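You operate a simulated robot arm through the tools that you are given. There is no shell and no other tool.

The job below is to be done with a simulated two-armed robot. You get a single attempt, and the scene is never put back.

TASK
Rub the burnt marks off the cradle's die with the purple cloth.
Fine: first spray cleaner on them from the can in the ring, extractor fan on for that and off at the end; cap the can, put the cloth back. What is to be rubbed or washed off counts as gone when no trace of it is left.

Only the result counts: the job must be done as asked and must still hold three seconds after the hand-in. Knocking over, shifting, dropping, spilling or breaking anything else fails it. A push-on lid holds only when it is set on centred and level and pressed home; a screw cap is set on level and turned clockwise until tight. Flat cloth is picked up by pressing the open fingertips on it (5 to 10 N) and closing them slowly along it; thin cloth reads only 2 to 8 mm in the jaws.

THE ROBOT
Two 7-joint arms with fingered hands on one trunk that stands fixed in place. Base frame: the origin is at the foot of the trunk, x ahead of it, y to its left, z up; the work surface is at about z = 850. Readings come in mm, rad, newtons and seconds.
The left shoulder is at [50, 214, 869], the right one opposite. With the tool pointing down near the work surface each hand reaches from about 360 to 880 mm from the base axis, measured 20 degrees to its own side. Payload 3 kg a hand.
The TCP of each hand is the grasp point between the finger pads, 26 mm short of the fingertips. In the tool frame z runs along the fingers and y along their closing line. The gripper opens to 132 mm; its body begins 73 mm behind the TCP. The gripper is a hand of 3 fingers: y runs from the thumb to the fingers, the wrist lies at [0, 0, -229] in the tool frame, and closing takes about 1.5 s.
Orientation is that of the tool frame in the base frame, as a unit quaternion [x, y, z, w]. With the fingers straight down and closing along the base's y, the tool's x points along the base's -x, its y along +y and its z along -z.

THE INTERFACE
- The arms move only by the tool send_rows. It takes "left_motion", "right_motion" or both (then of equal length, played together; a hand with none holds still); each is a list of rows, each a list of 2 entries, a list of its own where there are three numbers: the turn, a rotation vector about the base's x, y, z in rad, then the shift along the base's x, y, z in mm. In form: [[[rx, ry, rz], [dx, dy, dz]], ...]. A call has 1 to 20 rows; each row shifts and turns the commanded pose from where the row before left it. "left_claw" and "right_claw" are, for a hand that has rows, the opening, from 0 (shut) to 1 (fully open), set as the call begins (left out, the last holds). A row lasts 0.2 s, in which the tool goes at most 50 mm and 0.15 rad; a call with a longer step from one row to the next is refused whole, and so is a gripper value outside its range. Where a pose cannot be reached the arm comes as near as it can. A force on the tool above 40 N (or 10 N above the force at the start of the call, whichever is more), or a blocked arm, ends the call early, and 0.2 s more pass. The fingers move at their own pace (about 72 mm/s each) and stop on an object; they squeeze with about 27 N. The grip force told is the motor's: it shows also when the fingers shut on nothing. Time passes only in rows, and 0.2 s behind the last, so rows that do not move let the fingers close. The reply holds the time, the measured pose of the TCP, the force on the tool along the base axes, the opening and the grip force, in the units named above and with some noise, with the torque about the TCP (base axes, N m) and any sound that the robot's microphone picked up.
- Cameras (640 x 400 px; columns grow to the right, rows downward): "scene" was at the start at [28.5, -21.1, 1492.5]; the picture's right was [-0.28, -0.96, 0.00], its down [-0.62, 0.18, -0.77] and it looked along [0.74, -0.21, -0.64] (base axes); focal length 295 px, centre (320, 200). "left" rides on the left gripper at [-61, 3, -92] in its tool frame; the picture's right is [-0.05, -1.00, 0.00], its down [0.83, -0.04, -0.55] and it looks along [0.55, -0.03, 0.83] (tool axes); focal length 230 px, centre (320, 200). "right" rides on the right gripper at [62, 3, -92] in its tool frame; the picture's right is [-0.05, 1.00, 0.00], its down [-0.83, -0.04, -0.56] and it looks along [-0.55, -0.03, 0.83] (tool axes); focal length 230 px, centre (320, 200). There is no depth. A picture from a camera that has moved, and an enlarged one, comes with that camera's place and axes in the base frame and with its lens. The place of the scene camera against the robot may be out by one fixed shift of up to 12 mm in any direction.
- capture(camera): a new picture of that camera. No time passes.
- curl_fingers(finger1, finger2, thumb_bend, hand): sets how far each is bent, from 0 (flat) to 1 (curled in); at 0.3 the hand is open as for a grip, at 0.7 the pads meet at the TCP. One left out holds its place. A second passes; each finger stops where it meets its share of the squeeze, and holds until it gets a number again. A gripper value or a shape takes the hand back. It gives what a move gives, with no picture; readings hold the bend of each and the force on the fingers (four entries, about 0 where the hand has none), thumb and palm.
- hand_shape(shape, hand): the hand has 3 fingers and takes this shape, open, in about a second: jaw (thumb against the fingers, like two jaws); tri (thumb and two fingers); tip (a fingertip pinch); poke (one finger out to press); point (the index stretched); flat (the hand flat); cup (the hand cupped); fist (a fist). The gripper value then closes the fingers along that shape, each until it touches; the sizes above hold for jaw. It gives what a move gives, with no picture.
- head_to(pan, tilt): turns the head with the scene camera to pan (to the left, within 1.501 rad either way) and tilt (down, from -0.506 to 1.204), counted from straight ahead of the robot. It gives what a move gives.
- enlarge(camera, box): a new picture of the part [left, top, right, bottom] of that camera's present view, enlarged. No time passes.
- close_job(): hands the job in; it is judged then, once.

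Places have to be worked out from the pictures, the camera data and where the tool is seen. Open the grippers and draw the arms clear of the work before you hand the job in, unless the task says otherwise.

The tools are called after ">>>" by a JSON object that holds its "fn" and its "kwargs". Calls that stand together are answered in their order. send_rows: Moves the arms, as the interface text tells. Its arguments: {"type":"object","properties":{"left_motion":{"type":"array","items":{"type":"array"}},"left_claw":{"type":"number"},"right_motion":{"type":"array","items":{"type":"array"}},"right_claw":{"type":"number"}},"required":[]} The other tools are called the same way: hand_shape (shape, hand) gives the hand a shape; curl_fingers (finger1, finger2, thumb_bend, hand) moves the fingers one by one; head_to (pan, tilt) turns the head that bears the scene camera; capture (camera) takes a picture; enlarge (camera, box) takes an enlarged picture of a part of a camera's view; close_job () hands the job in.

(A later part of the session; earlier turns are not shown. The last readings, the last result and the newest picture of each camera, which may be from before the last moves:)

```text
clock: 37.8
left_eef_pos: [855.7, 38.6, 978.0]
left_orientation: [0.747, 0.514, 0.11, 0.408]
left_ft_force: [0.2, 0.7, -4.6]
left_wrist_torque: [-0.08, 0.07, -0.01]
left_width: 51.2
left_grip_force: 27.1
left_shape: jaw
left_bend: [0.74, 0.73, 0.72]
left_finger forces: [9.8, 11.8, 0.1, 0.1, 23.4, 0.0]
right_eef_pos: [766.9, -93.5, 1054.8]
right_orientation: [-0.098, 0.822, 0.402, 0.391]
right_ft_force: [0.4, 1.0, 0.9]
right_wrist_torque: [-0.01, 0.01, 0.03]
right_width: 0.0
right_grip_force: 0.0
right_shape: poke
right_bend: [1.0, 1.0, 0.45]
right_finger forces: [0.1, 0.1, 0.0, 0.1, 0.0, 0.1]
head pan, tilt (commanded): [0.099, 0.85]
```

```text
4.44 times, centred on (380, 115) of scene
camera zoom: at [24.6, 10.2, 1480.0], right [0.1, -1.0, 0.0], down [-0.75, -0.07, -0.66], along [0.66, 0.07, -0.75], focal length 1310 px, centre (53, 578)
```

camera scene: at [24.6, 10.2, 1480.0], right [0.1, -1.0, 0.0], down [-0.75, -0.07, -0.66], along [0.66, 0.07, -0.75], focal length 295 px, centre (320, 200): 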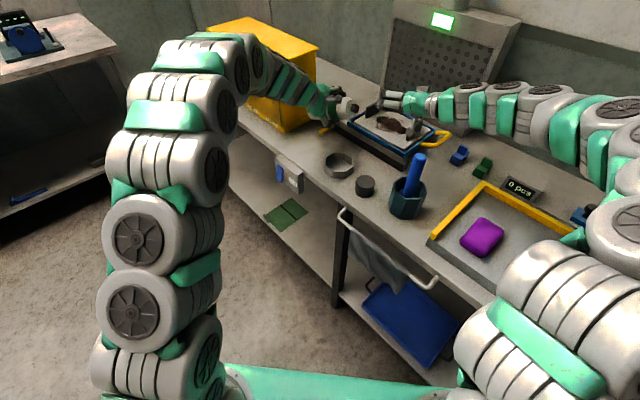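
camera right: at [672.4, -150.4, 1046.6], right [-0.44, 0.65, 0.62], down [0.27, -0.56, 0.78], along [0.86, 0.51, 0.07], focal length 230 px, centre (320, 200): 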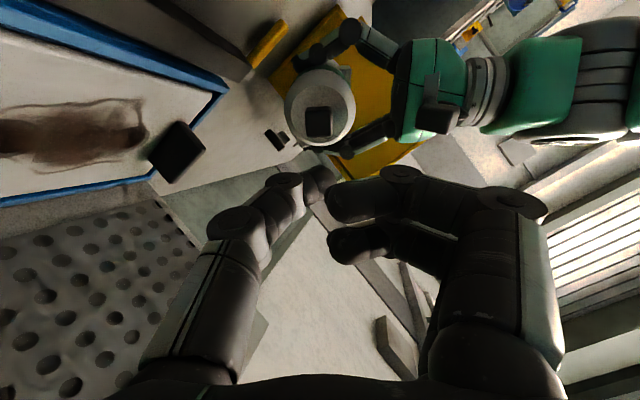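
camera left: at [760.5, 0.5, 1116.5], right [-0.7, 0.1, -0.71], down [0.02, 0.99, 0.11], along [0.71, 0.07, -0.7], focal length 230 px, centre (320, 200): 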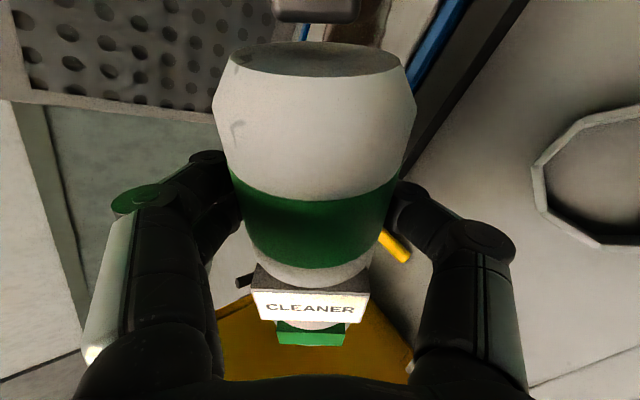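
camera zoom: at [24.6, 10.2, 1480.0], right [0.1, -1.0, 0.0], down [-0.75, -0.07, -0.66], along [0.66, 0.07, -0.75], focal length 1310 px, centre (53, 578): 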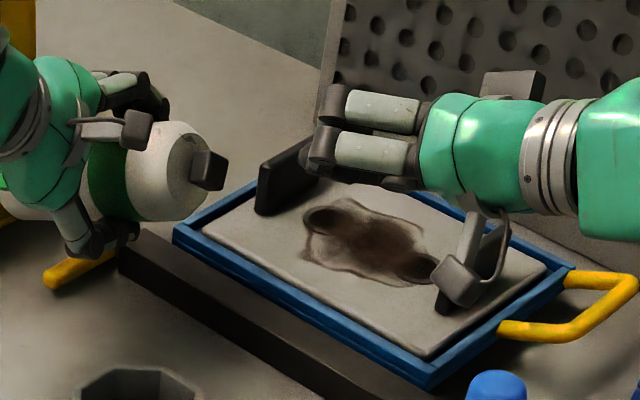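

The button's top sits at about (819, −18, 1009) and the spray side faces left in this view, toward the marks. I nudge both hands so the aim centres on the marks and the thumb lines up, then close in by 55 mm.

>>> {"fn": "send_rows", "kwargs": {"left_motion": [[[0, 0, 0], [-3.2, -3.8, 0]], [[0, 0, 0], [-3.3, -3.8, 0]], [[0, 0, 0], [0, 0, 0]], [[0, 0, 0], [0, 0, 0]], [[0, 0, 0], [0, 0, 0]], [[0, 0, 0], [0, 0, 0]], [[0, 0, 0], [0, 0, 0]]], "right_motion": [[[0, 0, 0], [-6, -3.8, -4]], [[0, 0, 0], [-6, -3.8, -4]], [[0, 0, 0], [7.8, 10.1, -5.1]], [[0, 0, 0], [7.8, 10.1, -5.1]], [[0, 0, 0], [7.8, 10.1, -5.1]], [[0, 0, 0], [7.8, 10.1, -5.1]], [[0, 0, 0], [0, 0, 0]]]}}

>>> {"fn": "capture", "kwargs": {"camera": "right"}}

>>> {"fn": "enlarge", "kwargs": {"camera": "right", "box": [240, 60, 400, 220]}}

>>> {"fn": "enlarge", "kwargs": {"camera": "scene", "box": [320, 70, 440, 160]}}

```text
clock: 39.4
left_eef_pos: [850.5, 32.1, 978.0]
left_orientation: [0.747, 0.513, 0.109, 0.408]
left_ft_force: [0.0, -0.5, -4.6]
left_wrist_torque: [-0.09, 0.05, -0.02]
left_width: 50.8
left_grip_force: 26.8
left_shape: jaw
left_bend: [0.74, 0.73, 0.72]
left_finger forces: [9.8, 11.9, 0.0, 0.0, 23.3, 0.0]
right_eef_pos: [787.0, -59.7, 1026.4]
right_orientation: [-0.099, 0.822, 0.401, 0.392]
right_ft_force: [-0.3, -0.3, -0.5]
right_wrist_torque: [0.03, 0.01, -0.01]
right_width: 0.1
right_grip_force: 0.0
right_shape: poke
right_bend: [1.0, 1.0, 0.45]
right_finger forces: [0.0, 0.1, 0.1, 0.0, 0.0, 0.0]
head pan, tilt (commanded): [0.099, 0.85]
```

```text
taken
camera right: at [692.6, -116.3, 1017.8], right [-0.44, 0.65, 0.62], down [0.27, -0.56, 0.78], along [0.86, 0.51, 0.07], focal length 230 px, centre (320, 200)
```

right: 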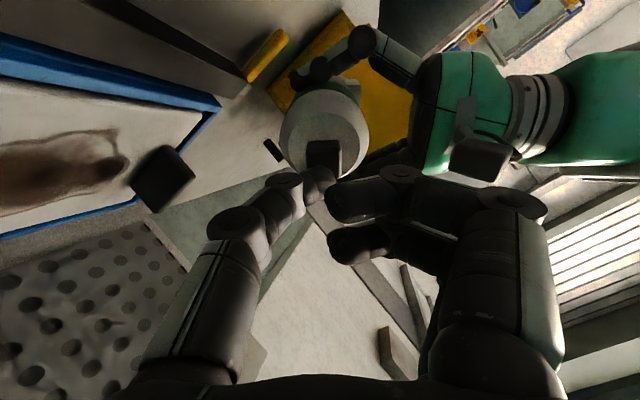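

```text
2.50 times, centred on (320, 140) of right
camera zoom: at [692.6, -116.3, 1017.8], right [-0.44, 0.65, 0.62], down [0.27, -0.56, 0.78], along [0.86, 0.51, 0.07], focal length 575 px, centre (320, 350)
```

zoom: 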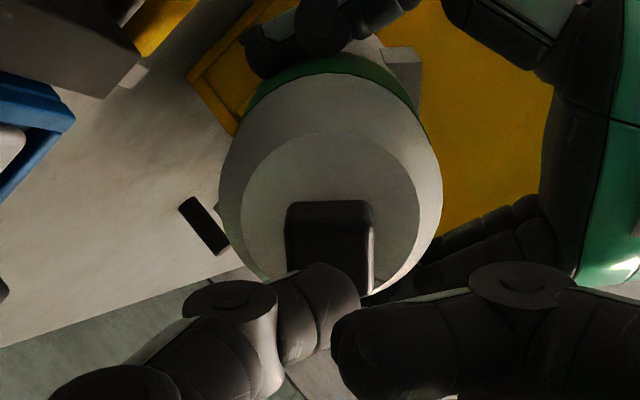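

```text
4.44 times, centred on (380, 115) of scene
camera zoom: at [24.6, 10.2, 1480.0], right [0.1, -1.0, 0.0], down [-0.75, -0.07, -0.66], along [0.66, 0.07, -0.75], focal length 1310 px, centre (53, 578)
```

zoom: 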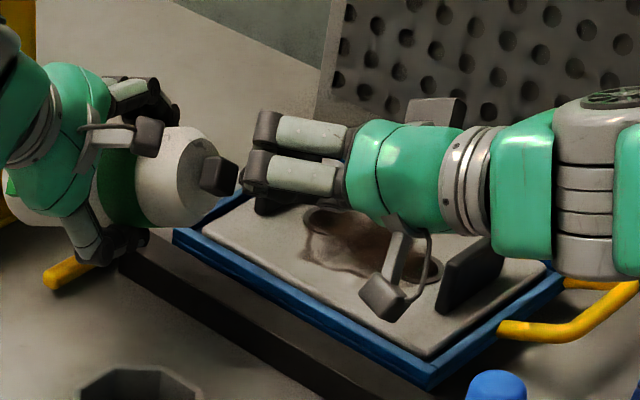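

The button lies on the thumb's axis, about 20 mm ahead of the tip. I advance 14 mm, then creep in 1.5 mm steps watching for contact.

>>> {"fn": "send_rows", "kwargs": {"right_motion": [[[0, 0, 0], [3.5, 6.5, -1.4]], [[0, 0, 0], [3.4, 5.1, -2.6]], [[0, 0, 0], [0.85, 1.1, -0.56]], [[0, 0, 0], [0.85, 1.1, -0.56]], [[0, 0, 0], [0.85, 1.1, -0.56]], [[0, 0, 0], [0, 0, 0]]]}}

>>> {"fn": "enlarge", "kwargs": {"camera": "right", "box": [240, 60, 400, 220]}}

>>> {"fn": "enlarge", "kwargs": {"camera": "scene", "box": [320, 70, 440, 160]}}

```text
clock: 40.8
left_eef_pos: [850.5, 31.5, 977.0]
left_orientation: [0.746, 0.514, 0.111, 0.408]
left_ft_force: [6.2, 5.7, -9.0]
left_wrist_torque: [-0.02, 0.02, 0.08]
left_width: 51.2
left_grip_force: 27.2
left_shape: jaw
left_bend: [0.74, 0.73, 0.72]
left_finger forces: [10.1, 12.3, 0.0, 0.0, 23.5, 0.0]
right_eef_pos: [797.3, -44.1, 1019.7]
right_orientation: [-0.099, 0.822, 0.402, 0.391]
right_ft_force: [-6.9, -6.9, 4.4]
right_wrist_torque: [0.02, 0.0, 0.08]
right_width: 0.2
right_grip_force: 0.1
right_shape: poke
right_bend: [1.0, 1.0, 0.45]
right_finger forces: [0.1, 0.0, 0.0, 0.1, 10.1, 0.1]
head pan, tilt (commanded): [0.099, 0.85]
heard: click
```

```text
2.50 times, centred on (320, 140) of right
camera zoom: at [701.4, -101.6, 1011.9], right [-0.44, 0.65, 0.62], down [0.27, -0.56, 0.78], along [0.86, 0.51, 0.07], focal length 575 px, centre (320, 350)
```

zoom: 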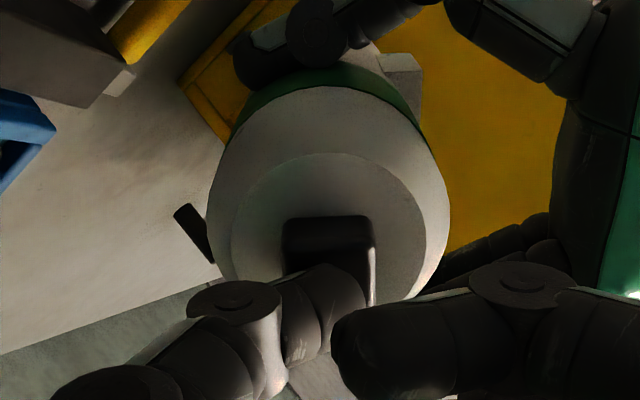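

```text
4.44 times, centred on (380, 115) of scene
camera zoom: at [24.6, 10.2, 1480.0], right [0.1, -1.0, 0.0], down [-0.75, -0.07, -0.66], along [0.66, 0.07, -0.75], focal length 1310 px, centre (53, 578)
```

zoom: 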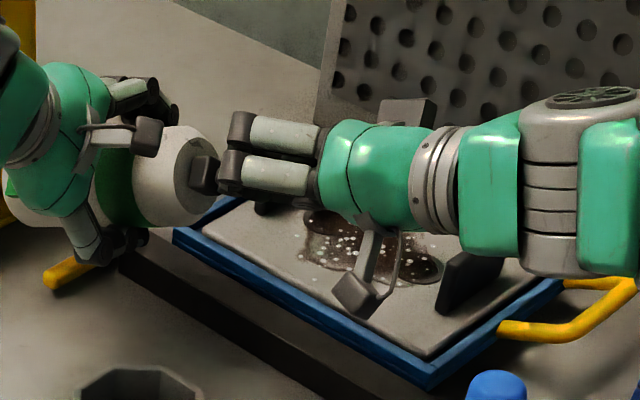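

A click, and white cleaner droplets show on the marks — the aim is right. I release the button and back the right hand off to check the coverage.

>>> {"fn": "send_rows", "kwargs": {"right_motion": [[[0, 0, 0], [-5.6, -7.4, 3.7]], [[0, 0, 0], [-11.3, -14.8, 7.4]], [[0, 0, 0], [-17, -22, 11.1]], [[0, 0, 0], [-22.6, -29.5, 14.8]], [[0, 0, 0], [-22.6, -29.5, 20]], [[0, 0, 0], [0, 0, 0]]]}}

>>> {"fn": "enlarge", "kwargs": {"camera": "scene", "box": [340, 80, 460, 170]}}

>>> {"fn": "capture", "kwargs": {"camera": "right"}}

```text
clock: 42.1
left_eef_pos: [850.1, 30.5, 976.9]
left_orientation: [0.748, 0.513, 0.109, 0.408]
left_ft_force: [1.0, -0.1, -3.6]
left_wrist_torque: [-0.11, 0.03, 0.02]
left_width: 51.2
left_grip_force: 27.0
left_shape: jaw
left_bend: [0.74, 0.73, 0.72]
left_finger forces: [9.9, 11.8, 0.0, 0.0, 23.1, 0.0]
right_eef_pos: [718.2, -150.3, 1076.7]
right_orientation: [-0.099, 0.822, 0.402, 0.39]
right_ft_force: [-0.1, -0.1, -0.1]
right_wrist_torque: [0.01, 0.04, -0.02]
right_width: 0.0
right_grip_force: 0.1
right_shape: poke
right_bend: [1.0, 1.0, 0.45]
right_finger forces: [0.1, 0.0, 0.0, 0.0, 0.0, 0.0]
head pan, tilt (commanded): [0.099, 0.85]
```

```text
4.44 times, centred on (400, 125) of scene
camera zoom: at [24.6, 10.1, 1480.0], right [0.1, -1.0, 0.0], down [-0.75, -0.07, -0.66], along [0.66, 0.07, -0.75], focal length 1310 px, centre (-36, 533)
```

zoom: 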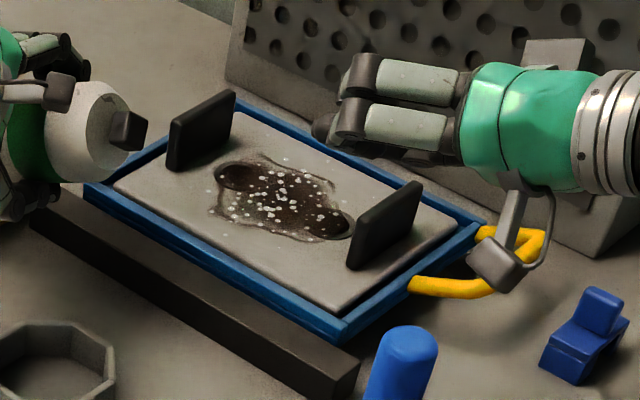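

```text
taken
camera right: at [622.4, -205.9, 1069.0], right [-0.44, 0.65, 0.62], down [0.27, -0.56, 0.78], along [0.86, 0.51, 0.07], focal length 230 px, centre (320, 200)
```

right: 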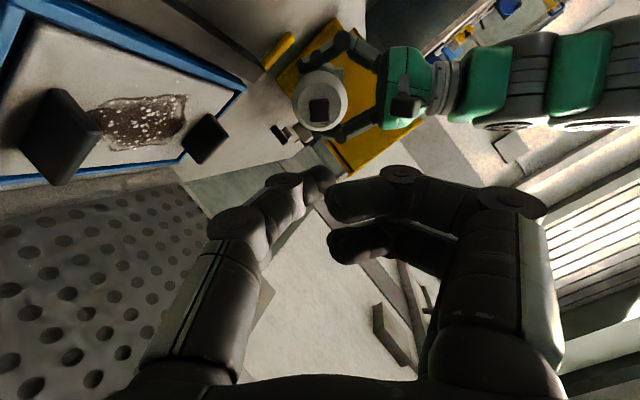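

The patch looks wet with droplets mostly in its middle; I zoom in further on both end spots to see whether they got covered.

>>> {"fn": "enlarge", "kwargs": {"camera": "scene", "box": [372, 106, 428, 146]}}

>>> {"fn": "enlarge", "kwargs": {"camera": "right", "box": [70, 70, 220, 170]}}

```text
10.00 times, centred on (400, 126) of scene
camera zoom: at [24.6, 10.1, 1480.0], right [0.1, -1.0, 0.0], down [-0.75, -0.07, -0.66], along [0.66, 0.07, -0.75], focal length 2947 px, centre (-480, 940)
```

zoom: 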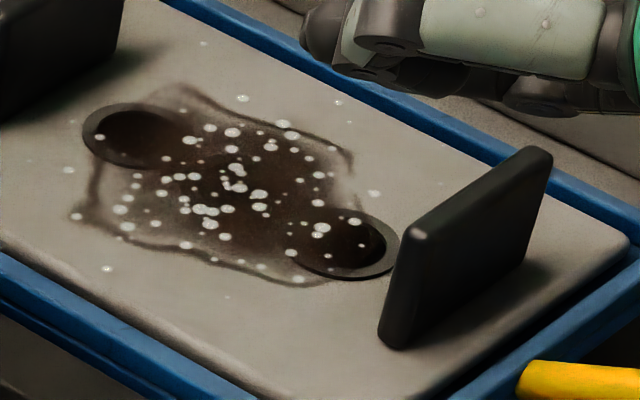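

```text
4.00 times, centred on (145, 120) of right
camera zoom: at [622.4, -205.9, 1069.0], right [-0.44, 0.65, 0.62], down [0.27, -0.56, 0.78], along [0.86, 0.51, 0.07], focal length 920 px, centre (1020, 520)
```

zoom: 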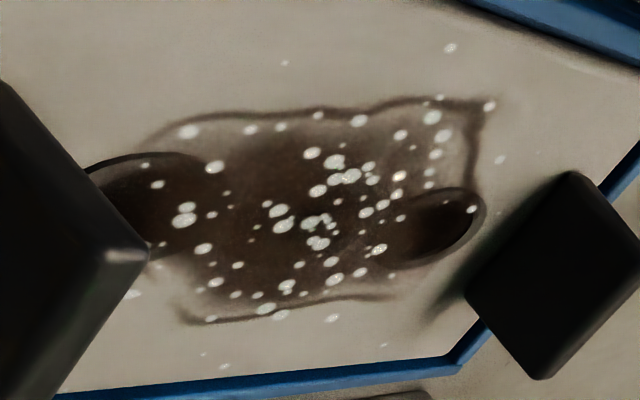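

The droplets are centred on the patch with few on the outer ends. I shift both hands 22 mm left and press again to wet the left spot fully.

>>> {"fn": "send_rows", "kwargs": {"left_motion": [[[0, 0, 0], [7.15, 8.4, 0]], [[0, 0, 0], [7.15, 8.4, 0]], [[0, 0, 0], [0, 0, 0]], [[0, 0, 0], [0, 0, 0]], [[0, 0, 0], [0, 0, 0]], [[0, 0, 0], [0, 0, 0]], [[0, 0, 0], [0, 0, 0]], [[0, 0, 0], [0, 0, 0]], [[0, 0, 0], [0, 0, 0]], [[0, 0, 0], [0, 0, 0]]], "right_motion": [[[0, 0, 0], [7.15, 8.4, 0]], [[0, 0, 0], [7.15, 8.4, 0]], [[0, 0, 0], [22.6, 29.5, -20]], [[0, 0, 0], [22.6, 29.5, -14.8]], [[0, 0, 0], [17, 22, -11.1]], [[0, 0, 0], [11.3, 14.8, -7.4]], [[0, 0, 0], [2.8, 3.7, -1.85]], [[0, 0, 0], [2.8, 3.7, -1.85]], [[0, 0, 0], [0, 0, 0]], [[0, 0, 0], [0, 0, 0]]]}}

>>> {"fn": "enlarge", "kwargs": {"camera": "scene", "box": [340, 80, 460, 170]}}

```text
clock: 44.4
left_eef_pos: [864.1, 47.3, 978.2]
left_orientation: [0.746, 0.514, 0.11, 0.408]
left_ft_force: [6.5, 5.4, -7.6]
left_wrist_torque: [-0.06, 0.03, 0.08]
left_width: 50.7
left_grip_force: 27.5
left_shape: jaw
left_bend: [0.74, 0.73, 0.72]
left_finger forces: [10.1, 12.6, 0.0, 0.1, 23.0, 0.1]
right_eef_pos: [809.8, -29.1, 1018.7]
right_orientation: [-0.099, 0.822, 0.403, 0.39]
right_ft_force: [-6.0, -6.2, 3.6]
right_wrist_torque: [0.02, 0.05, 0.08]
right_width: 0.0
right_grip_force: 0.1
right_shape: poke
right_bend: [1.0, 1.0, 0.45]
right_finger forces: [0.0, 0.0, 0.0, 0.0, 8.5, 0.0]
head pan, tilt (commanded): [0.099, 0.85]
heard: click
```

```text
4.44 times, centred on (400, 125) of scene
camera zoom: at [24.6, 10.2, 1480.0], right [0.1, -1.0, 0.0], down [-0.75, -0.07, -0.66], along [0.66, 0.07, -0.75], focal length 1310 px, centre (-36, 533)
```

zoom: 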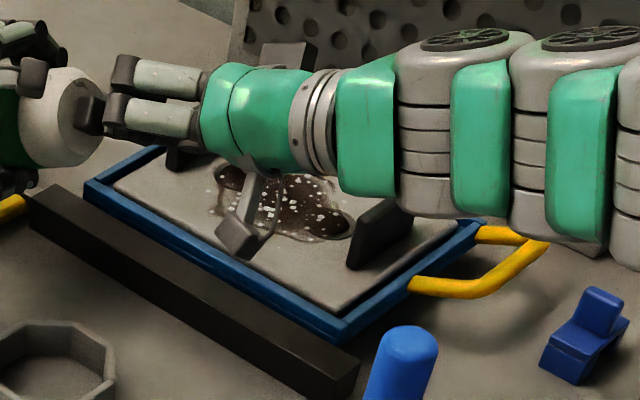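

A second click. I release, move both hands 52 mm right and press a third time for the right spot.

>>> {"fn": "send_rows", "kwargs": {"left_motion": [[[0, 0, 0], [0, 0, 0]], [[0, 0, 0], [0, 0, 0]], [[0, 0, 0], [-11.2, -13.2, 0]], [[0, 0, 0], [-11.2, -13.2, 0]], [[0, 0, 0], [-11.2, -13.2, 0]], [[0, 0, 0], [0, 0, 0]], [[0, 0, 0], [0, 0, 0]], [[0, 0, 0], [0, 0, 0]], [[0, 0, 0], [0, 0, 0]], [[0, 0, 0], [0, 0, 0]], [[0, 0, 0], [0, 0, 0]]], "right_motion": [[[0, 0, 0], [-5.6, -7.4, 3.7]], [[0, 0, 0], [-5.6, -7.4, 3.7]], [[0, 0, 0], [-11.2, -13.2, 0]], [[0, 0, 0], [-11.2, -13.2, 0]], [[0, 0, 0], [-11.2, -13.2, 0]], [[0, 0, 0], [0, 0, 0]], [[0, 0, 0], [5.6, 7.4, -3.7]], [[0, 0, 0], [2.8, 3.7, -1.85]], [[0, 0, 0], [2.8, 3.7, -1.85]], [[0, 0, 0], [0, 0, 0]], [[0, 0, 0], [0, 0, 0]]]}}

>>> {"fn": "capture", "kwargs": {"camera": "scene"}}

```text
clock: 46.8
left_eef_pos: [830.2, 9.5, 977.2]
left_orientation: [0.748, 0.513, 0.11, 0.407]
left_ft_force: [0.0, 1.0, -4.2]
left_wrist_torque: [-0.13, 0.05, -0.03]
left_width: 38.4
left_grip_force: 27.4
left_shape: jaw
left_bend: [0.77, 0.75, 0.75]
left_finger forces: [9.6, 7.4, 0.0, 0.0, 17.7, 0.1]
right_eef_pos: [778.3, -68.1, 1020.1]
right_orientation: [-0.1, 0.822, 0.402, 0.39]
right_ft_force: [0.5, 0.1, -0.1]
right_wrist_torque: [-0.03, 0.0, -0.04]
right_width: 0.0
right_grip_force: 0.1
right_shape: poke
right_bend: [1.0, 1.0, 0.45]
right_finger forces: [0.0, 0.0, 0.0, 0.0, 0.0, 0.0]
head pan, tilt (commanded): [0.099, 0.85]
```

```text
taken
camera scene: at [24.6, 10.2, 1480.0], right [0.1, -1.0, 0.0], down [-0.75, -0.07, -0.66], along [0.66, 0.07, -0.75], focal length 295 px, centre (320, 200)
```

scene: 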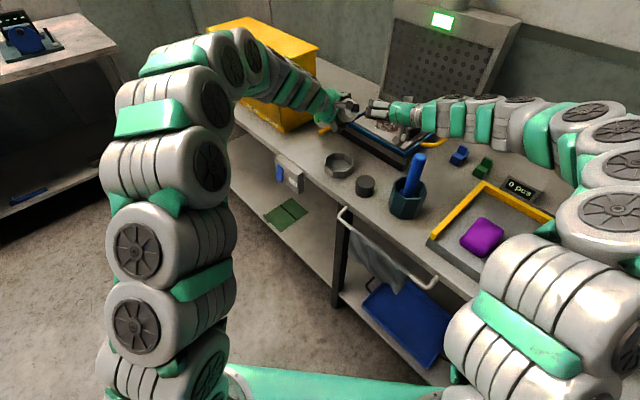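

The left width dropped to 38 and no press was felt: the can has slipped in the grip. I look at it at once (no time passes).

>>> {"fn": "capture", "kwargs": {"camera": "left"}}

>>> {"fn": "capture", "kwargs": {"camera": "right"}}

>>> {"fn": "enlarge", "kwargs": {"camera": "scene", "box": [300, 70, 440, 170]}}

```text
taken
camera left: at [750.4, 1.2, 1055.0], right [-0.7, 0.1, -0.71], down [0.02, 0.99, 0.11], along [0.71, 0.07, -0.7], focal length 230 px, centre (320, 200)
```

left: 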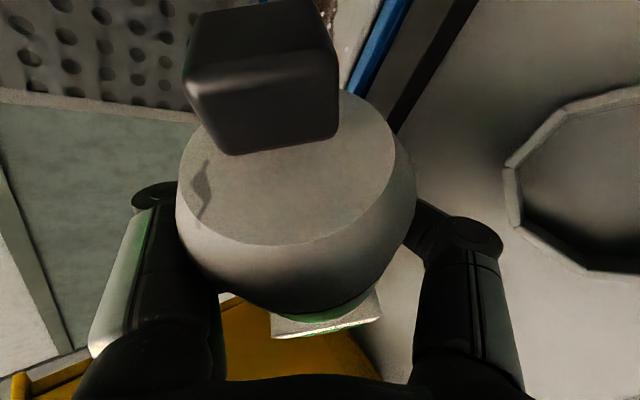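

```text
taken
camera right: at [682.5, -124.3, 1011.4], right [-0.44, 0.65, 0.62], down [0.27, -0.56, 0.78], along [0.86, 0.51, 0.07], focal length 230 px, centre (320, 200)
```

right: 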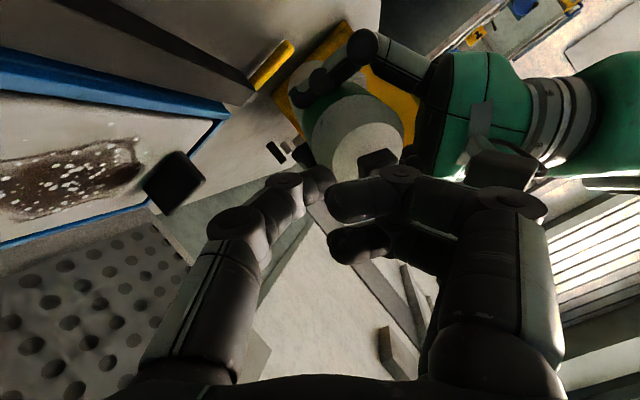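

```text
4.00 times, centred on (370, 120) of scene
camera zoom: at [24.6, 10.2, 1480.0], right [0.1, -1.0, 0.0], down [-0.75, -0.07, -0.66], along [0.66, 0.07, -0.75], focal length 1179 px, centre (120, 520)
```

zoom: 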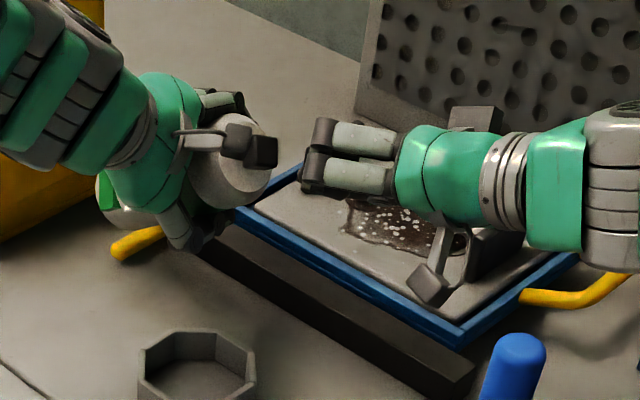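

The can has turned about its grip axis (top tipped toward the palm) but is still held. Before handling it I check the coverage of the marks after two sprays.

>>> {"fn": "enlarge", "kwargs": {"camera": "right", "box": [0, 110, 160, 230]}}

>>> {"fn": "enlarge", "kwargs": {"camera": "left", "box": [160, 0, 480, 360]}}

```text
3.33 times, centred on (80, 170) of right
camera zoom: at [682.5, -124.3, 1011.4], right [-0.44, 0.65, 0.62], down [0.27, -0.56, 0.78], along [0.86, 0.51, 0.07], focal length 767 px, centre (1120, 300)
```

zoom: 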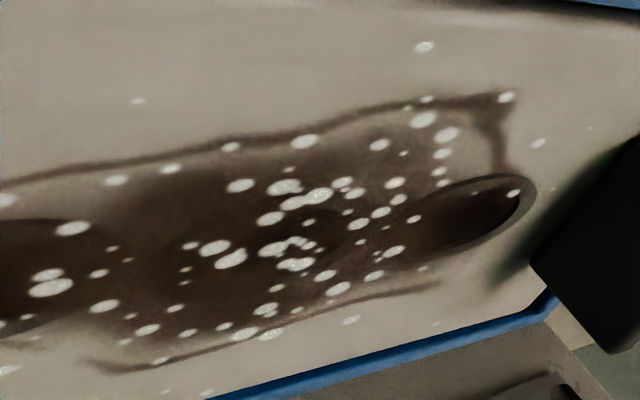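

```text
1.11 times, centred on (320, 180) of left
camera zoom: at [750.4, 1.2, 1055.0], right [-0.7, 0.1, -0.71], down [0.02, 0.99, 0.11], along [0.71, 0.07, -0.7], focal length 256 px, centre (320, 222)
```

zoom: 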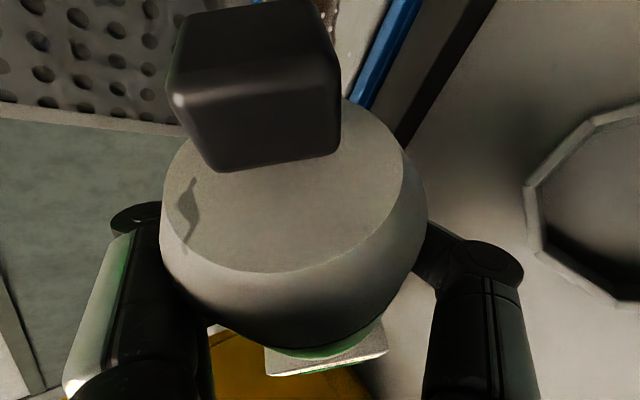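

The droplet pattern is the same as after the first press, so the marks count as sprayed; no more pressing. I draw the right hand back, raise the can away from the die, and begin unrolling the left hand to bring the can upright above the ring.

>>> {"fn": "send_rows", "kwargs": {"left_motion": [[[0, 0, 0], [-8, 0, 20]], [[0, 0, 0], [-8, 0, 25]], [[0, 0, 0], [-8, 0, 25]], [[-0.079, 0.0672, 0.0872], [-7.5, -0.7, 4]], [[-0.079, 0.0672, 0.0872], [-7.5, -0.7, 4]], [[-0.079, 0.0672, 0.0872], [-7.5, -0.7, 4]], [[-0.079, 0.0672, 0.0872], [-7.5, -0.7, 4]], [[0, 0, 0], [0, 0, 0]]], "right_motion": [[[0, 0, 0], [-20, -26, 13]], [[0, 0, 0], [-20, -26, 13]], [[0, 0, 0], [-20, -26, 13]], [[0, 0, 0], [-20, -26, 13]], [[0, 0, 0], [-5, -20, 5]], [[0, 0, 0], [0, 0, 0]], [[0, 0, 0], [0, 0, 0]], [[0, 0, 0], [0, 0, 0]]]}}

>>> {"fn": "capture", "kwargs": {"camera": "left"}}

>>> {"fn": "capture", "kwargs": {"camera": "scene"}}

>>> {"fn": "capture", "kwargs": {"camera": "right"}}

```text
clock: 48.5
left_eef_pos: [776.1, 4.9, 1064.3]
left_orientation: [0.582, 0.695, -0.004, 0.422]
left_ft_force: [-0.3, 1.1, -5.0]
left_wrist_torque: [-0.1, 0.01, -0.03]
left_width: 38.1
left_grip_force: 27.2
left_shape: jaw
left_bend: [0.77, 0.75, 0.76]
left_finger forces: [10.3, 7.3, 0.0, 0.1, 17.3, 0.0]
right_eef_pos: [691.9, -191.4, 1077.8]
right_orientation: [-0.098, 0.822, 0.402, 0.391]
right_ft_force: [0.3, -0.5, 0.0]
right_wrist_torque: [-0.01, 0.01, -0.04]
right_width: 0.2
right_grip_force: 0.0
right_shape: poke
right_bend: [1.0, 1.0, 0.45]
right_finger forces: [0.0, 0.0, 0.0, 0.1, 0.0, 0.1]
head pan, tilt (commanded): [0.099, 0.85]
```

```text
taken
camera left: at [723.0, 2.7, 1161.5], right [-0.81, -0.37, -0.45], down [-0.33, 0.93, -0.16], along [0.48, 0.02, -0.88], focal length 230 px, centre (320, 200)
```

left: 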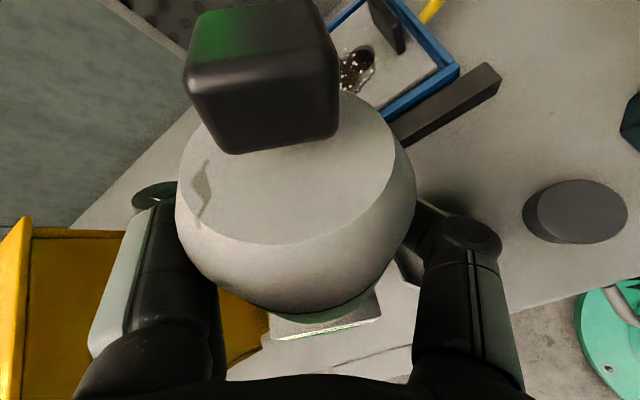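

```text
taken
camera scene: at [24.5, 10.2, 1480.0], right [0.1, -1.0, 0.0], down [-0.75, -0.07, -0.66], along [0.66, 0.07, -0.75], focal length 295 px, centre (320, 200)
```

scene: 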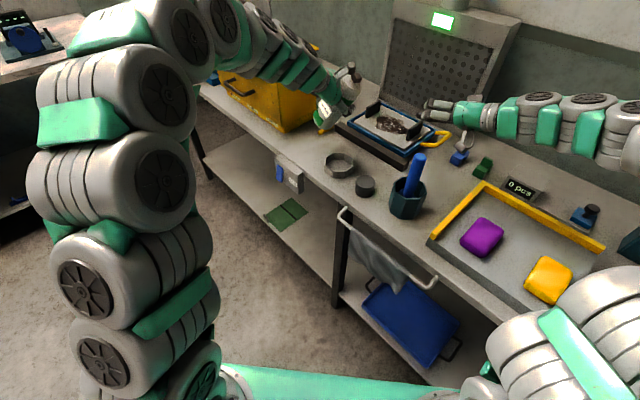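

```text
taken
camera right: at [596.7, -248.4, 1069.7], right [-0.44, 0.65, 0.62], down [0.27, -0.56, 0.78], along [0.86, 0.51, 0.07], focal length 230 px, centre (320, 200)
```

right: 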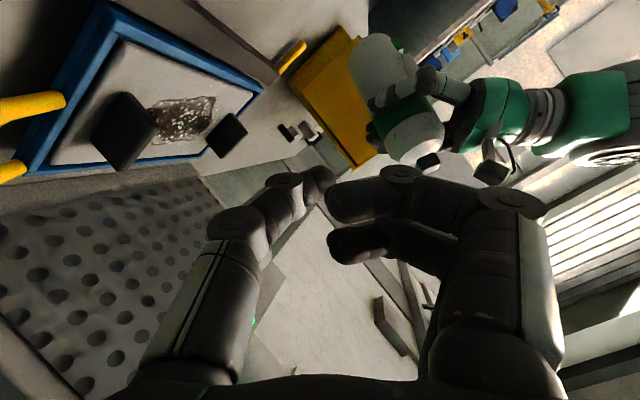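

The hold is stable through the turn. I finish unrolling while drifting back over the ring.

>>> {"fn": "send_rows", "kwargs": {"left_motion": [[[-0.079, 0.0672, 0.0872], [-7.5, 0, 4]], [[-0.079, 0.0672, 0.0872], [-7.5, 0, 4]], [[-0.079, 0.0672, 0.0872], [-7.5, 0, 4]], [[-0.079, 0.0672, 0.0872], [-7.5, 0, 4]], [[-0.079, 0.0672, 0.0872], [-7.5, 0, 4]], [[0, 0, 0], [0, 0, 0]]]}}

>>> {"fn": "capture", "kwargs": {"camera": "left"}}

>>> {"fn": "capture", "kwargs": {"camera": "scene"}}

>>> {"fn": "capture", "kwargs": {"camera": "right"}}

```text
clock: 50.0
left_eef_pos: [737.9, 7.8, 1084.0]
left_orientation: [0.318, 0.849, -0.144, 0.398]
left_ft_force: [0.7, 0.4, -4.4]
left_wrist_torque: [-0.1, -0.09, -0.02]
left_width: 38.0
left_grip_force: 27.4
left_shape: jaw
left_bend: [0.77, 0.75, 0.76]
left_finger forces: [11.4, 7.7, 0.0, 0.0, 16.7, 0.1]
right_eef_pos: [690.6, -192.4, 1077.7]
right_orientation: [-0.098, 0.822, 0.402, 0.391]
right_ft_force: [0.1, 0.2, 0.3]
right_wrist_torque: [0.03, 0.02, 0.02]
right_width: 0.2
right_grip_force: 0.1
right_shape: poke
right_bend: [1.0, 1.0, 0.45]
right_finger forces: [0.1, 0.0, 0.1, 0.1, 0.0, 0.0]
head pan, tilt (commanded): [0.099, 0.85]
```

```text
taken
camera left: at [717.0, 27.7, 1190.5], right [-0.63, -0.78, 0.03], down [-0.75, 0.59, -0.28], along [0.2, -0.2, -0.96], focal length 230 px, centre (320, 200)
```

left: 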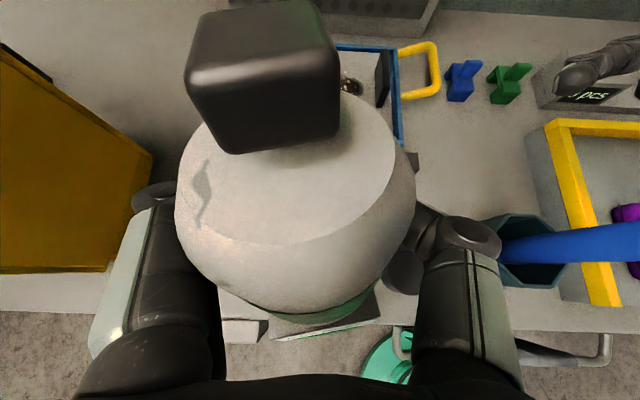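

```text
taken
camera scene: at [24.6, 10.2, 1480.0], right [0.1, -1.0, 0.0], down [-0.75, -0.07, -0.66], along [0.66, 0.07, -0.75], focal length 295 px, centre (320, 200)
```

scene: 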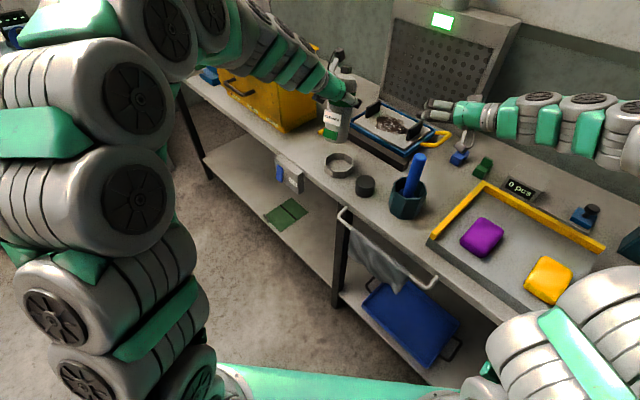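

```text
taken
camera right: at [596.8, -248.4, 1069.7], right [-0.44, 0.65, 0.62], down [0.27, -0.56, 0.78], along [0.86, 0.51, 0.07], focal length 230 px, centre (320, 200)
```

right: 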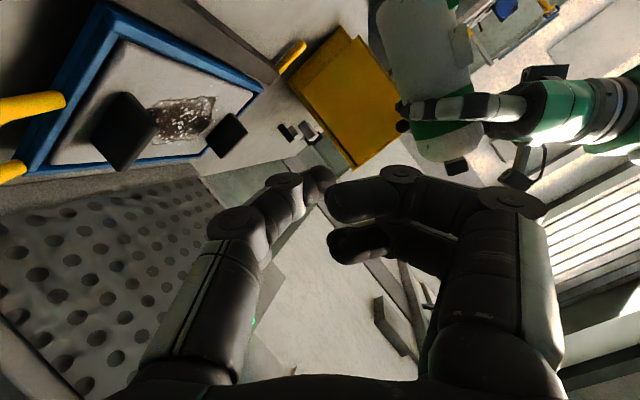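

The can hangs nearly upright now with its top leaning away. I zoom from both the scene and right cameras to measure its tilt.

>>> {"fn": "enlarge", "kwargs": {"camera": "scene", "box": [295, 40, 395, 190]}}

>>> {"fn": "enlarge", "kwargs": {"camera": "right", "box": [340, 0, 540, 200]}}

```text
2.67 times, centred on (345, 115) of scene
camera zoom: at [24.6, 10.2, 1480.0], right [0.1, -1.0, 0.0], down [-0.75, -0.07, -0.66], along [0.66, 0.07, -0.75], focal length 786 px, centre (253, 427)
```

zoom: 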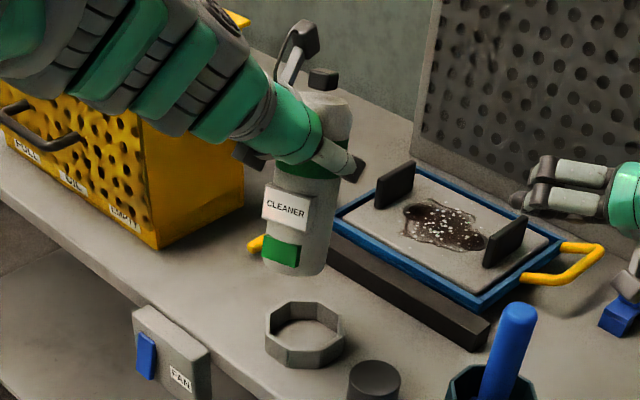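

```text
2.00 times, centred on (440, 100) of right
camera zoom: at [596.8, -248.4, 1069.7], right [-0.44, 0.65, 0.62], down [0.27, -0.56, 0.78], along [0.86, 0.51, 0.07], focal length 460 px, centre (80, 400)
```

zoom: 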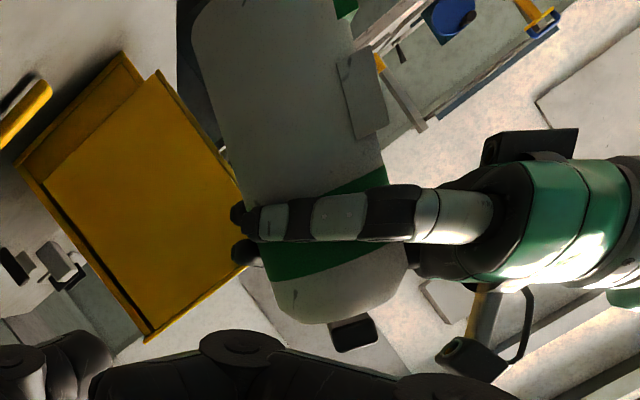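

The can leans 17° away and 5° left; gripped deeper, it sits safely between fingers and palm. I correct both tilts with a small hand turn and look again.

>>> {"fn": "send_rows", "kwargs": {"left_motion": [[[-0.0429, -0.0935, 0], [0, 0, 0]], [[-0.0429, -0.0935, 0], [0, 0, 0]], [[-0.0429, -0.0935, 0], [0, 0, 0]], [[0, 0, 0], [0, 0, 0]], [[0, 0, 0], [0, 0, 0]]]}}

>>> {"fn": "capture", "kwargs": {"camera": "left"}}

>>> {"fn": "enlarge", "kwargs": {"camera": "scene", "box": [295, 40, 395, 190]}}

>>> {"fn": "enlarge", "kwargs": {"camera": "right", "box": [340, 0, 540, 200]}}

```text
clock: 51.1
left_eef_pos: [738.0, 6.4, 1083.7]
left_orientation: [0.309, 0.773, -0.153, 0.532]
left_ft_force: [0.1, -0.2, -4.7]
left_wrist_torque: [-0.05, -0.05, 0.01]
left_width: 37.2
left_grip_force: 27.1
left_shape: jaw
left_bend: [0.77, 0.75, 0.76]
left_finger forces: [11.2, 6.6, 0.0, 0.0, 16.1, 0.0]
right_eef_pos: [692.5, -192.3, 1078.3]
right_orientation: [-0.098, 0.822, 0.402, 0.391]
right_ft_force: [-0.1, 0.5, -0.1]
right_wrist_torque: [0.02, -0.01, -0.01]
right_width: 0.0
right_grip_force: 0.1
right_shape: poke
right_bend: [1.0, 1.0, 0.45]
right_finger forces: [0.0, 0.1, 0.0, 0.0, 0.0, 0.1]
head pan, tilt (commanded): [0.099, 0.85]
```

```text
taken
camera left: at [688.1, 40.4, 1176.8], right [-0.63, -0.78, -0.05], down [-0.63, 0.54, -0.55], along [0.45, -0.32, -0.83], focal length 230 px, centre (320, 200)
```

left: 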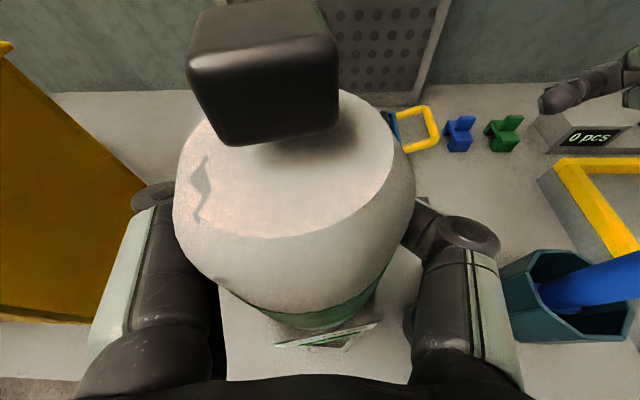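

```text
2.67 times, centred on (345, 115) of scene
camera zoom: at [24.5, 10.2, 1480.0], right [0.1, -1.0, 0.0], down [-0.75, -0.07, -0.66], along [0.66, 0.07, -0.75], focal length 786 px, centre (253, 427)
```

zoom: 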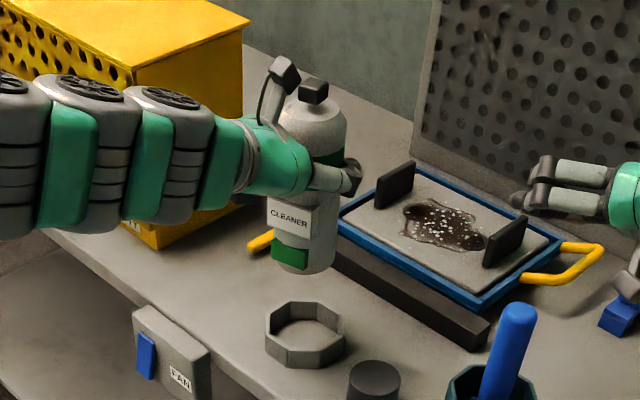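

```text
2.00 times, centred on (440, 100) of right
camera zoom: at [596.8, -248.5, 1069.7], right [-0.44, 0.65, 0.62], down [0.27, -0.56, 0.78], along [0.86, 0.51, 0.07], focal length 460 px, centre (80, 400)
```

zoom: 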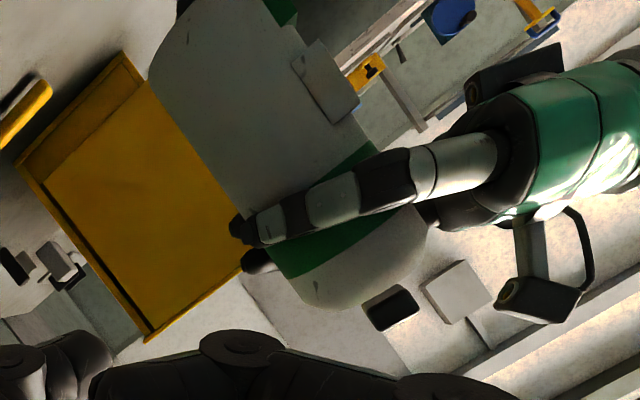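

The can is within 2° of upright. To align it over the ring I lower the right hand so its camera sees the ring and the can's bottom from the right side.

>>> {"fn": "send_rows", "kwargs": {"left_motion": [[[-0.03, 0, 0], [-2, -6, 0]], [[0, 0, 0], [0, 0, -15]], [[0, 0, 0], [0, 0, -15]], [[0, 0, 0], [0, 0, 0]], [[0, 0, 0], [0, 0, 0]], [[0, 0, 0], [0, 0, 0]]], "right_motion": [[[0, 0, 0], [0, 0, -25]], [[0, 0, 0], [0, 0, -25]], [[0, 0, 0], [0, 0, -25]], [[0, 0, 0], [0, 0, -25]], [[0, 0, 0], [0, 0, -25]], [[0, 0, 0], [0, 0, 0]]]}}

>>> {"fn": "capture", "kwargs": {"camera": "right"}}

>>> {"fn": "capture", "kwargs": {"camera": "scene"}}

>>> {"fn": "enlarge", "kwargs": {"camera": "scene", "box": [295, 70, 395, 190]}}

```text
clock: 52.5
left_eef_pos: [736.9, 1.0, 1053.9]
left_orientation: [0.3, 0.772, -0.163, 0.536]
left_ft_force: [-1.5, -0.1, -5.1]
left_wrist_torque: [-0.03, -0.05, 0.0]
left_width: 37.3
left_grip_force: 27.0
left_shape: jaw
left_bend: [0.77, 0.75, 0.76]
left_finger forces: [11.2, 6.6, 0.1, 0.1, 16.1, 0.0]
right_eef_pos: [691.3, -192.7, 951.6]
right_orientation: [-0.098, 0.823, 0.401, 0.391]
right_ft_force: [-0.4, 0.7, 0.2]
right_wrist_torque: [0.03, 0.04, 0.0]
right_width: 0.1
right_grip_force: 0.1
right_shape: poke
right_bend: [1.0, 1.0, 0.45]
right_finger forces: [0.1, 0.0, 0.0, 0.0, 0.1, 0.1]
head pan, tilt (commanded): [0.099, 0.85]
```

```text
taken
camera right: at [597.0, -249.7, 943.0], right [-0.44, 0.65, 0.62], down [0.27, -0.56, 0.78], along [0.86, 0.51, 0.07], focal length 230 px, centre (320, 200)
```

right: 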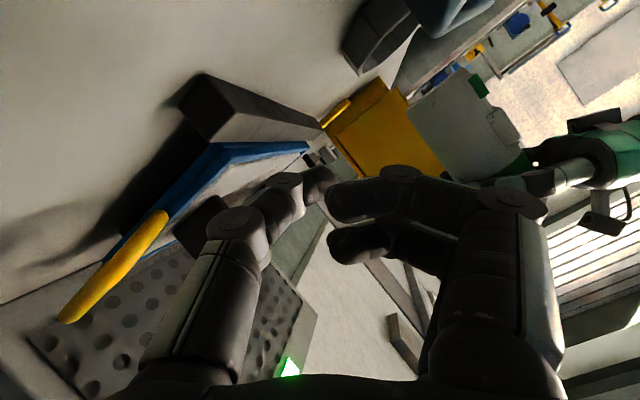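

```text
taken
camera scene: at [24.5, 10.2, 1480.0], right [0.1, -1.0, 0.0], down [-0.75, -0.07, -0.66], along [0.66, 0.07, -0.75], focal length 295 px, centre (320, 200)
```

scene: 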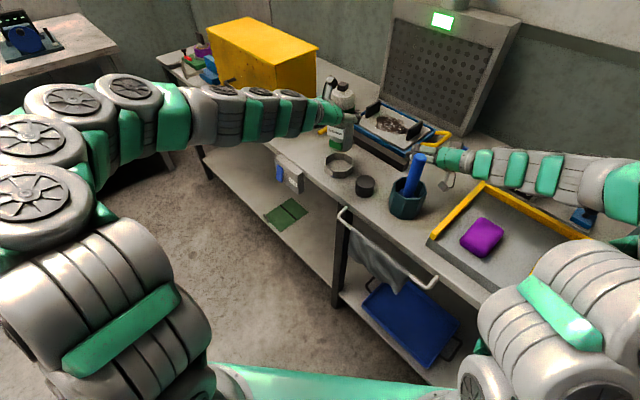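

```text
3.33 times, centred on (345, 130) of scene
camera zoom: at [24.5, 10.2, 1480.0], right [0.1, -1.0, 0.0], down [-0.75, -0.07, -0.66], along [0.66, 0.07, -0.75], focal length 982 px, centre (237, 433)
```

zoom: 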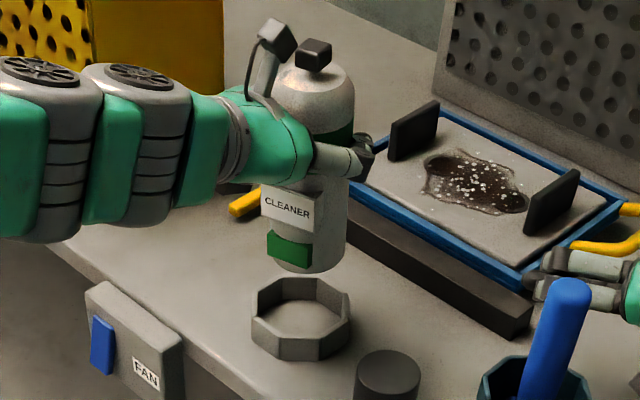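

I zoom the right camera's upper part to find the ring and the can's lower edge.

>>> {"fn": "enlarge", "kwargs": {"camera": "right", "box": [320, 0, 560, 200]}}

```text
2.00 times, centred on (440, 100) of right
camera zoom: at [597.0, -249.7, 943.0], right [-0.44, 0.65, 0.62], down [0.27, -0.56, 0.78], along [0.86, 0.51, 0.07], focal length 460 px, centre (80, 400)
```

zoom: 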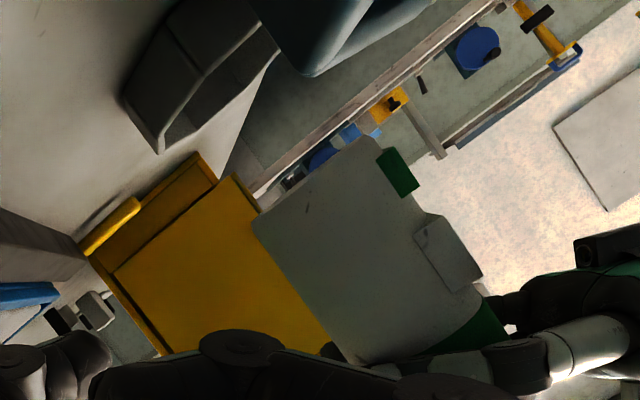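

From the ring's visible corners I get its centre at (727, 17.6), top rim z≈885; the can's bottom (z≈945) is about 8.5 mm short in x. I shift it and lower to just above the rim.

>>> {"fn": "send_rows", "kwargs": {"left_motion": [[[0, 0, 0], [4.2, 0.7, -5]], [[0, 0, 0], [4.3, 0.8, -5]], [[0, 0, 0], [0, 0, -12]], [[0, 0, 0], [0, 0, -12]], [[0, 0, 0], [0, 0, -10]], [[0, 0, 0], [0, 0, 0]]]}}

>>> {"fn": "enlarge", "kwargs": {"camera": "right", "box": [320, 0, 560, 200]}}

>>> {"fn": "enlarge", "kwargs": {"camera": "scene", "box": [295, 90, 395, 190]}}

>>> {"fn": "capture", "kwargs": {"camera": "left"}}

```text
clock: 54.0
left_eef_pos: [745.3, 3.6, 1008.4]
left_orientation: [0.3, 0.772, -0.163, 0.536]
left_ft_force: [-0.6, 0.8, -4.3]
left_wrist_torque: [-0.09, -0.04, -0.01]
left_width: 37.1
left_grip_force: 27.0
left_shape: jaw
left_bend: [0.77, 0.75, 0.76]
left_finger forces: [11.1, 6.5, 0.1, 0.1, 16.1, 0.0]
right_eef_pos: [692.6, -193.3, 951.9]
right_orientation: [-0.099, 0.822, 0.402, 0.391]
right_ft_force: [0.2, 0.0, 0.7]
right_wrist_torque: [-0.01, -0.02, 0.01]
right_width: 0.0
right_grip_force: 0.1
right_shape: poke
right_bend: [1.0, 1.0, 0.45]
right_finger forces: [0.0, 0.1, 0.0, 0.0, 0.0, 0.0]
head pan, tilt (commanded): [0.099, 0.85]
```

```text
2.00 times, centred on (440, 100) of right
camera zoom: at [597.0, -249.6, 943.3], right [-0.44, 0.65, 0.62], down [0.27, -0.56, 0.78], along [0.86, 0.51, 0.07], focal length 460 px, centre (80, 400)
```

zoom: 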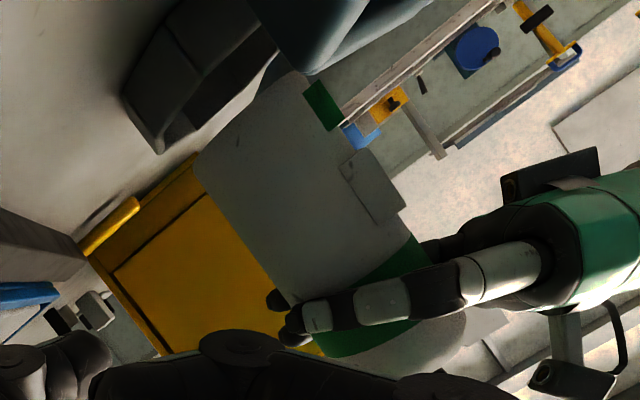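

```text
4.00 times, centred on (345, 140) of scene
camera zoom: at [24.6, 10.2, 1480.0], right [0.1, -1.0, 0.0], down [-0.75, -0.07, -0.66], along [0.66, 0.07, -0.75], focal length 1179 px, centre (220, 440)
```

zoom: 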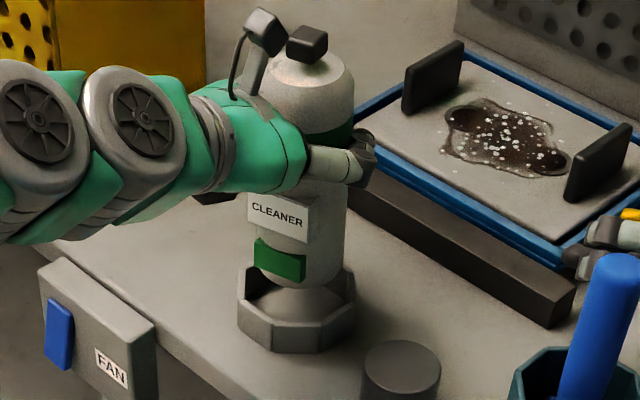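

```text
taken
camera left: at [695.5, 39.2, 1100.4], right [-0.63, -0.78, -0.02], down [-0.64, 0.53, -0.57], along [0.45, -0.34, -0.82], focal length 230 px, centre (320, 200)
```

left: 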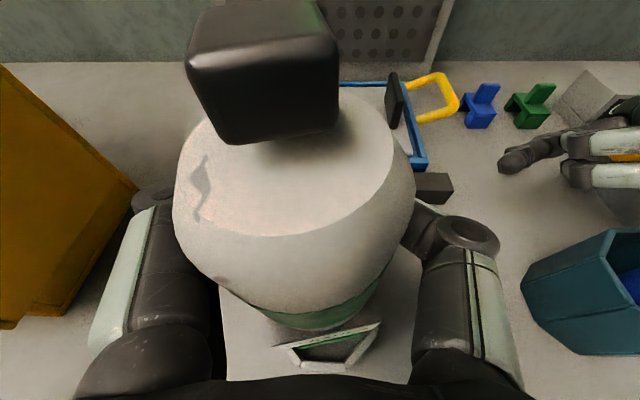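

Both views now show the can centred over the ring within 1–2 mm. I lower it slowly 32 mm into the ring and watch the force.

>>> {"fn": "send_rows", "kwargs": {"left_motion": [[[0, 0, 0], [0, 0, -6]], [[0, 0, 0], [0, 0, -6]], [[0, 0, 0], [0, 0, -5]], [[0, 0, 0], [0, 0, -5]], [[0, 0, 0], [0, 0, -5]], [[0, 0, 0], [0, 0, -5]], [[0, 0, 0], [0, 0, 0]]]}}

>>> {"fn": "enlarge", "kwargs": {"camera": "scene", "box": [295, 90, 395, 190]}}

>>> {"fn": "enlarge", "kwargs": {"camera": "right", "box": [320, 0, 560, 200]}}

```text
clock: 55.5
left_eef_pos: [745.6, 2.1, 977.3]
left_orientation: [0.301, 0.772, -0.163, 0.536]
left_ft_force: [0.6, -0.1, -4.5]
left_wrist_torque: [-0.06, -0.05, 0.0]
left_width: 36.9
left_grip_force: 27.1
left_shape: jaw
left_bend: [0.77, 0.75, 0.76]
left_finger forces: [11.1, 6.6, 0.0, 0.1, 16.0, 0.1]
right_eef_pos: [692.6, -193.3, 950.9]
right_orientation: [-0.099, 0.822, 0.402, 0.39]
right_ft_force: [-0.3, 0.5, -0.1]
right_wrist_torque: [-0.03, -0.02, -0.01]
right_width: 0.3
right_grip_force: 0.0
right_shape: poke
right_bend: [1.0, 1.0, 0.45]
right_finger forces: [0.0, 0.0, 0.1, 0.1, 0.0, 0.1]
head pan, tilt (commanded): [0.099, 0.85]
```

```text
4.00 times, centred on (345, 140) of scene
camera zoom: at [24.5, 10.2, 1480.0], right [0.1, -1.0, 0.0], down [-0.75, -0.07, -0.66], along [0.66, 0.07, -0.75], focal length 1179 px, centre (220, 440)
```

zoom: 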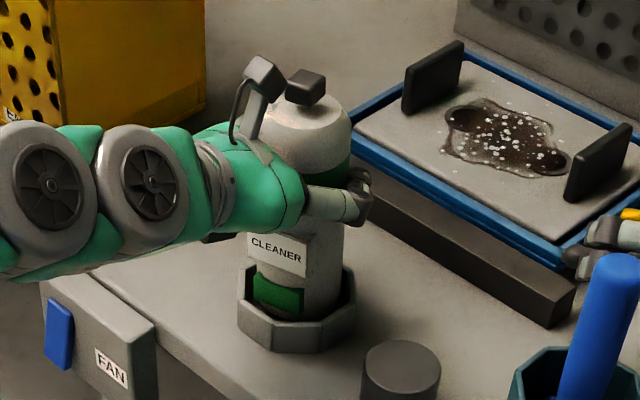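

```text
2.00 times, centred on (440, 100) of right
camera zoom: at [597.0, -249.6, 943.2], right [-0.44, 0.65, 0.62], down [0.27, -0.56, 0.78], along [0.86, 0.51, 0.07], focal length 460 px, centre (80, 400)
```

zoom: 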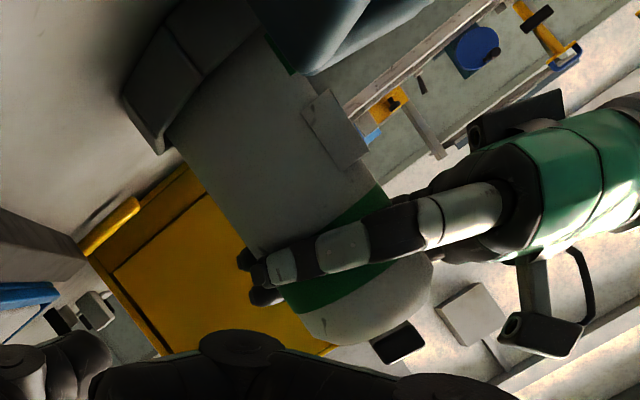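

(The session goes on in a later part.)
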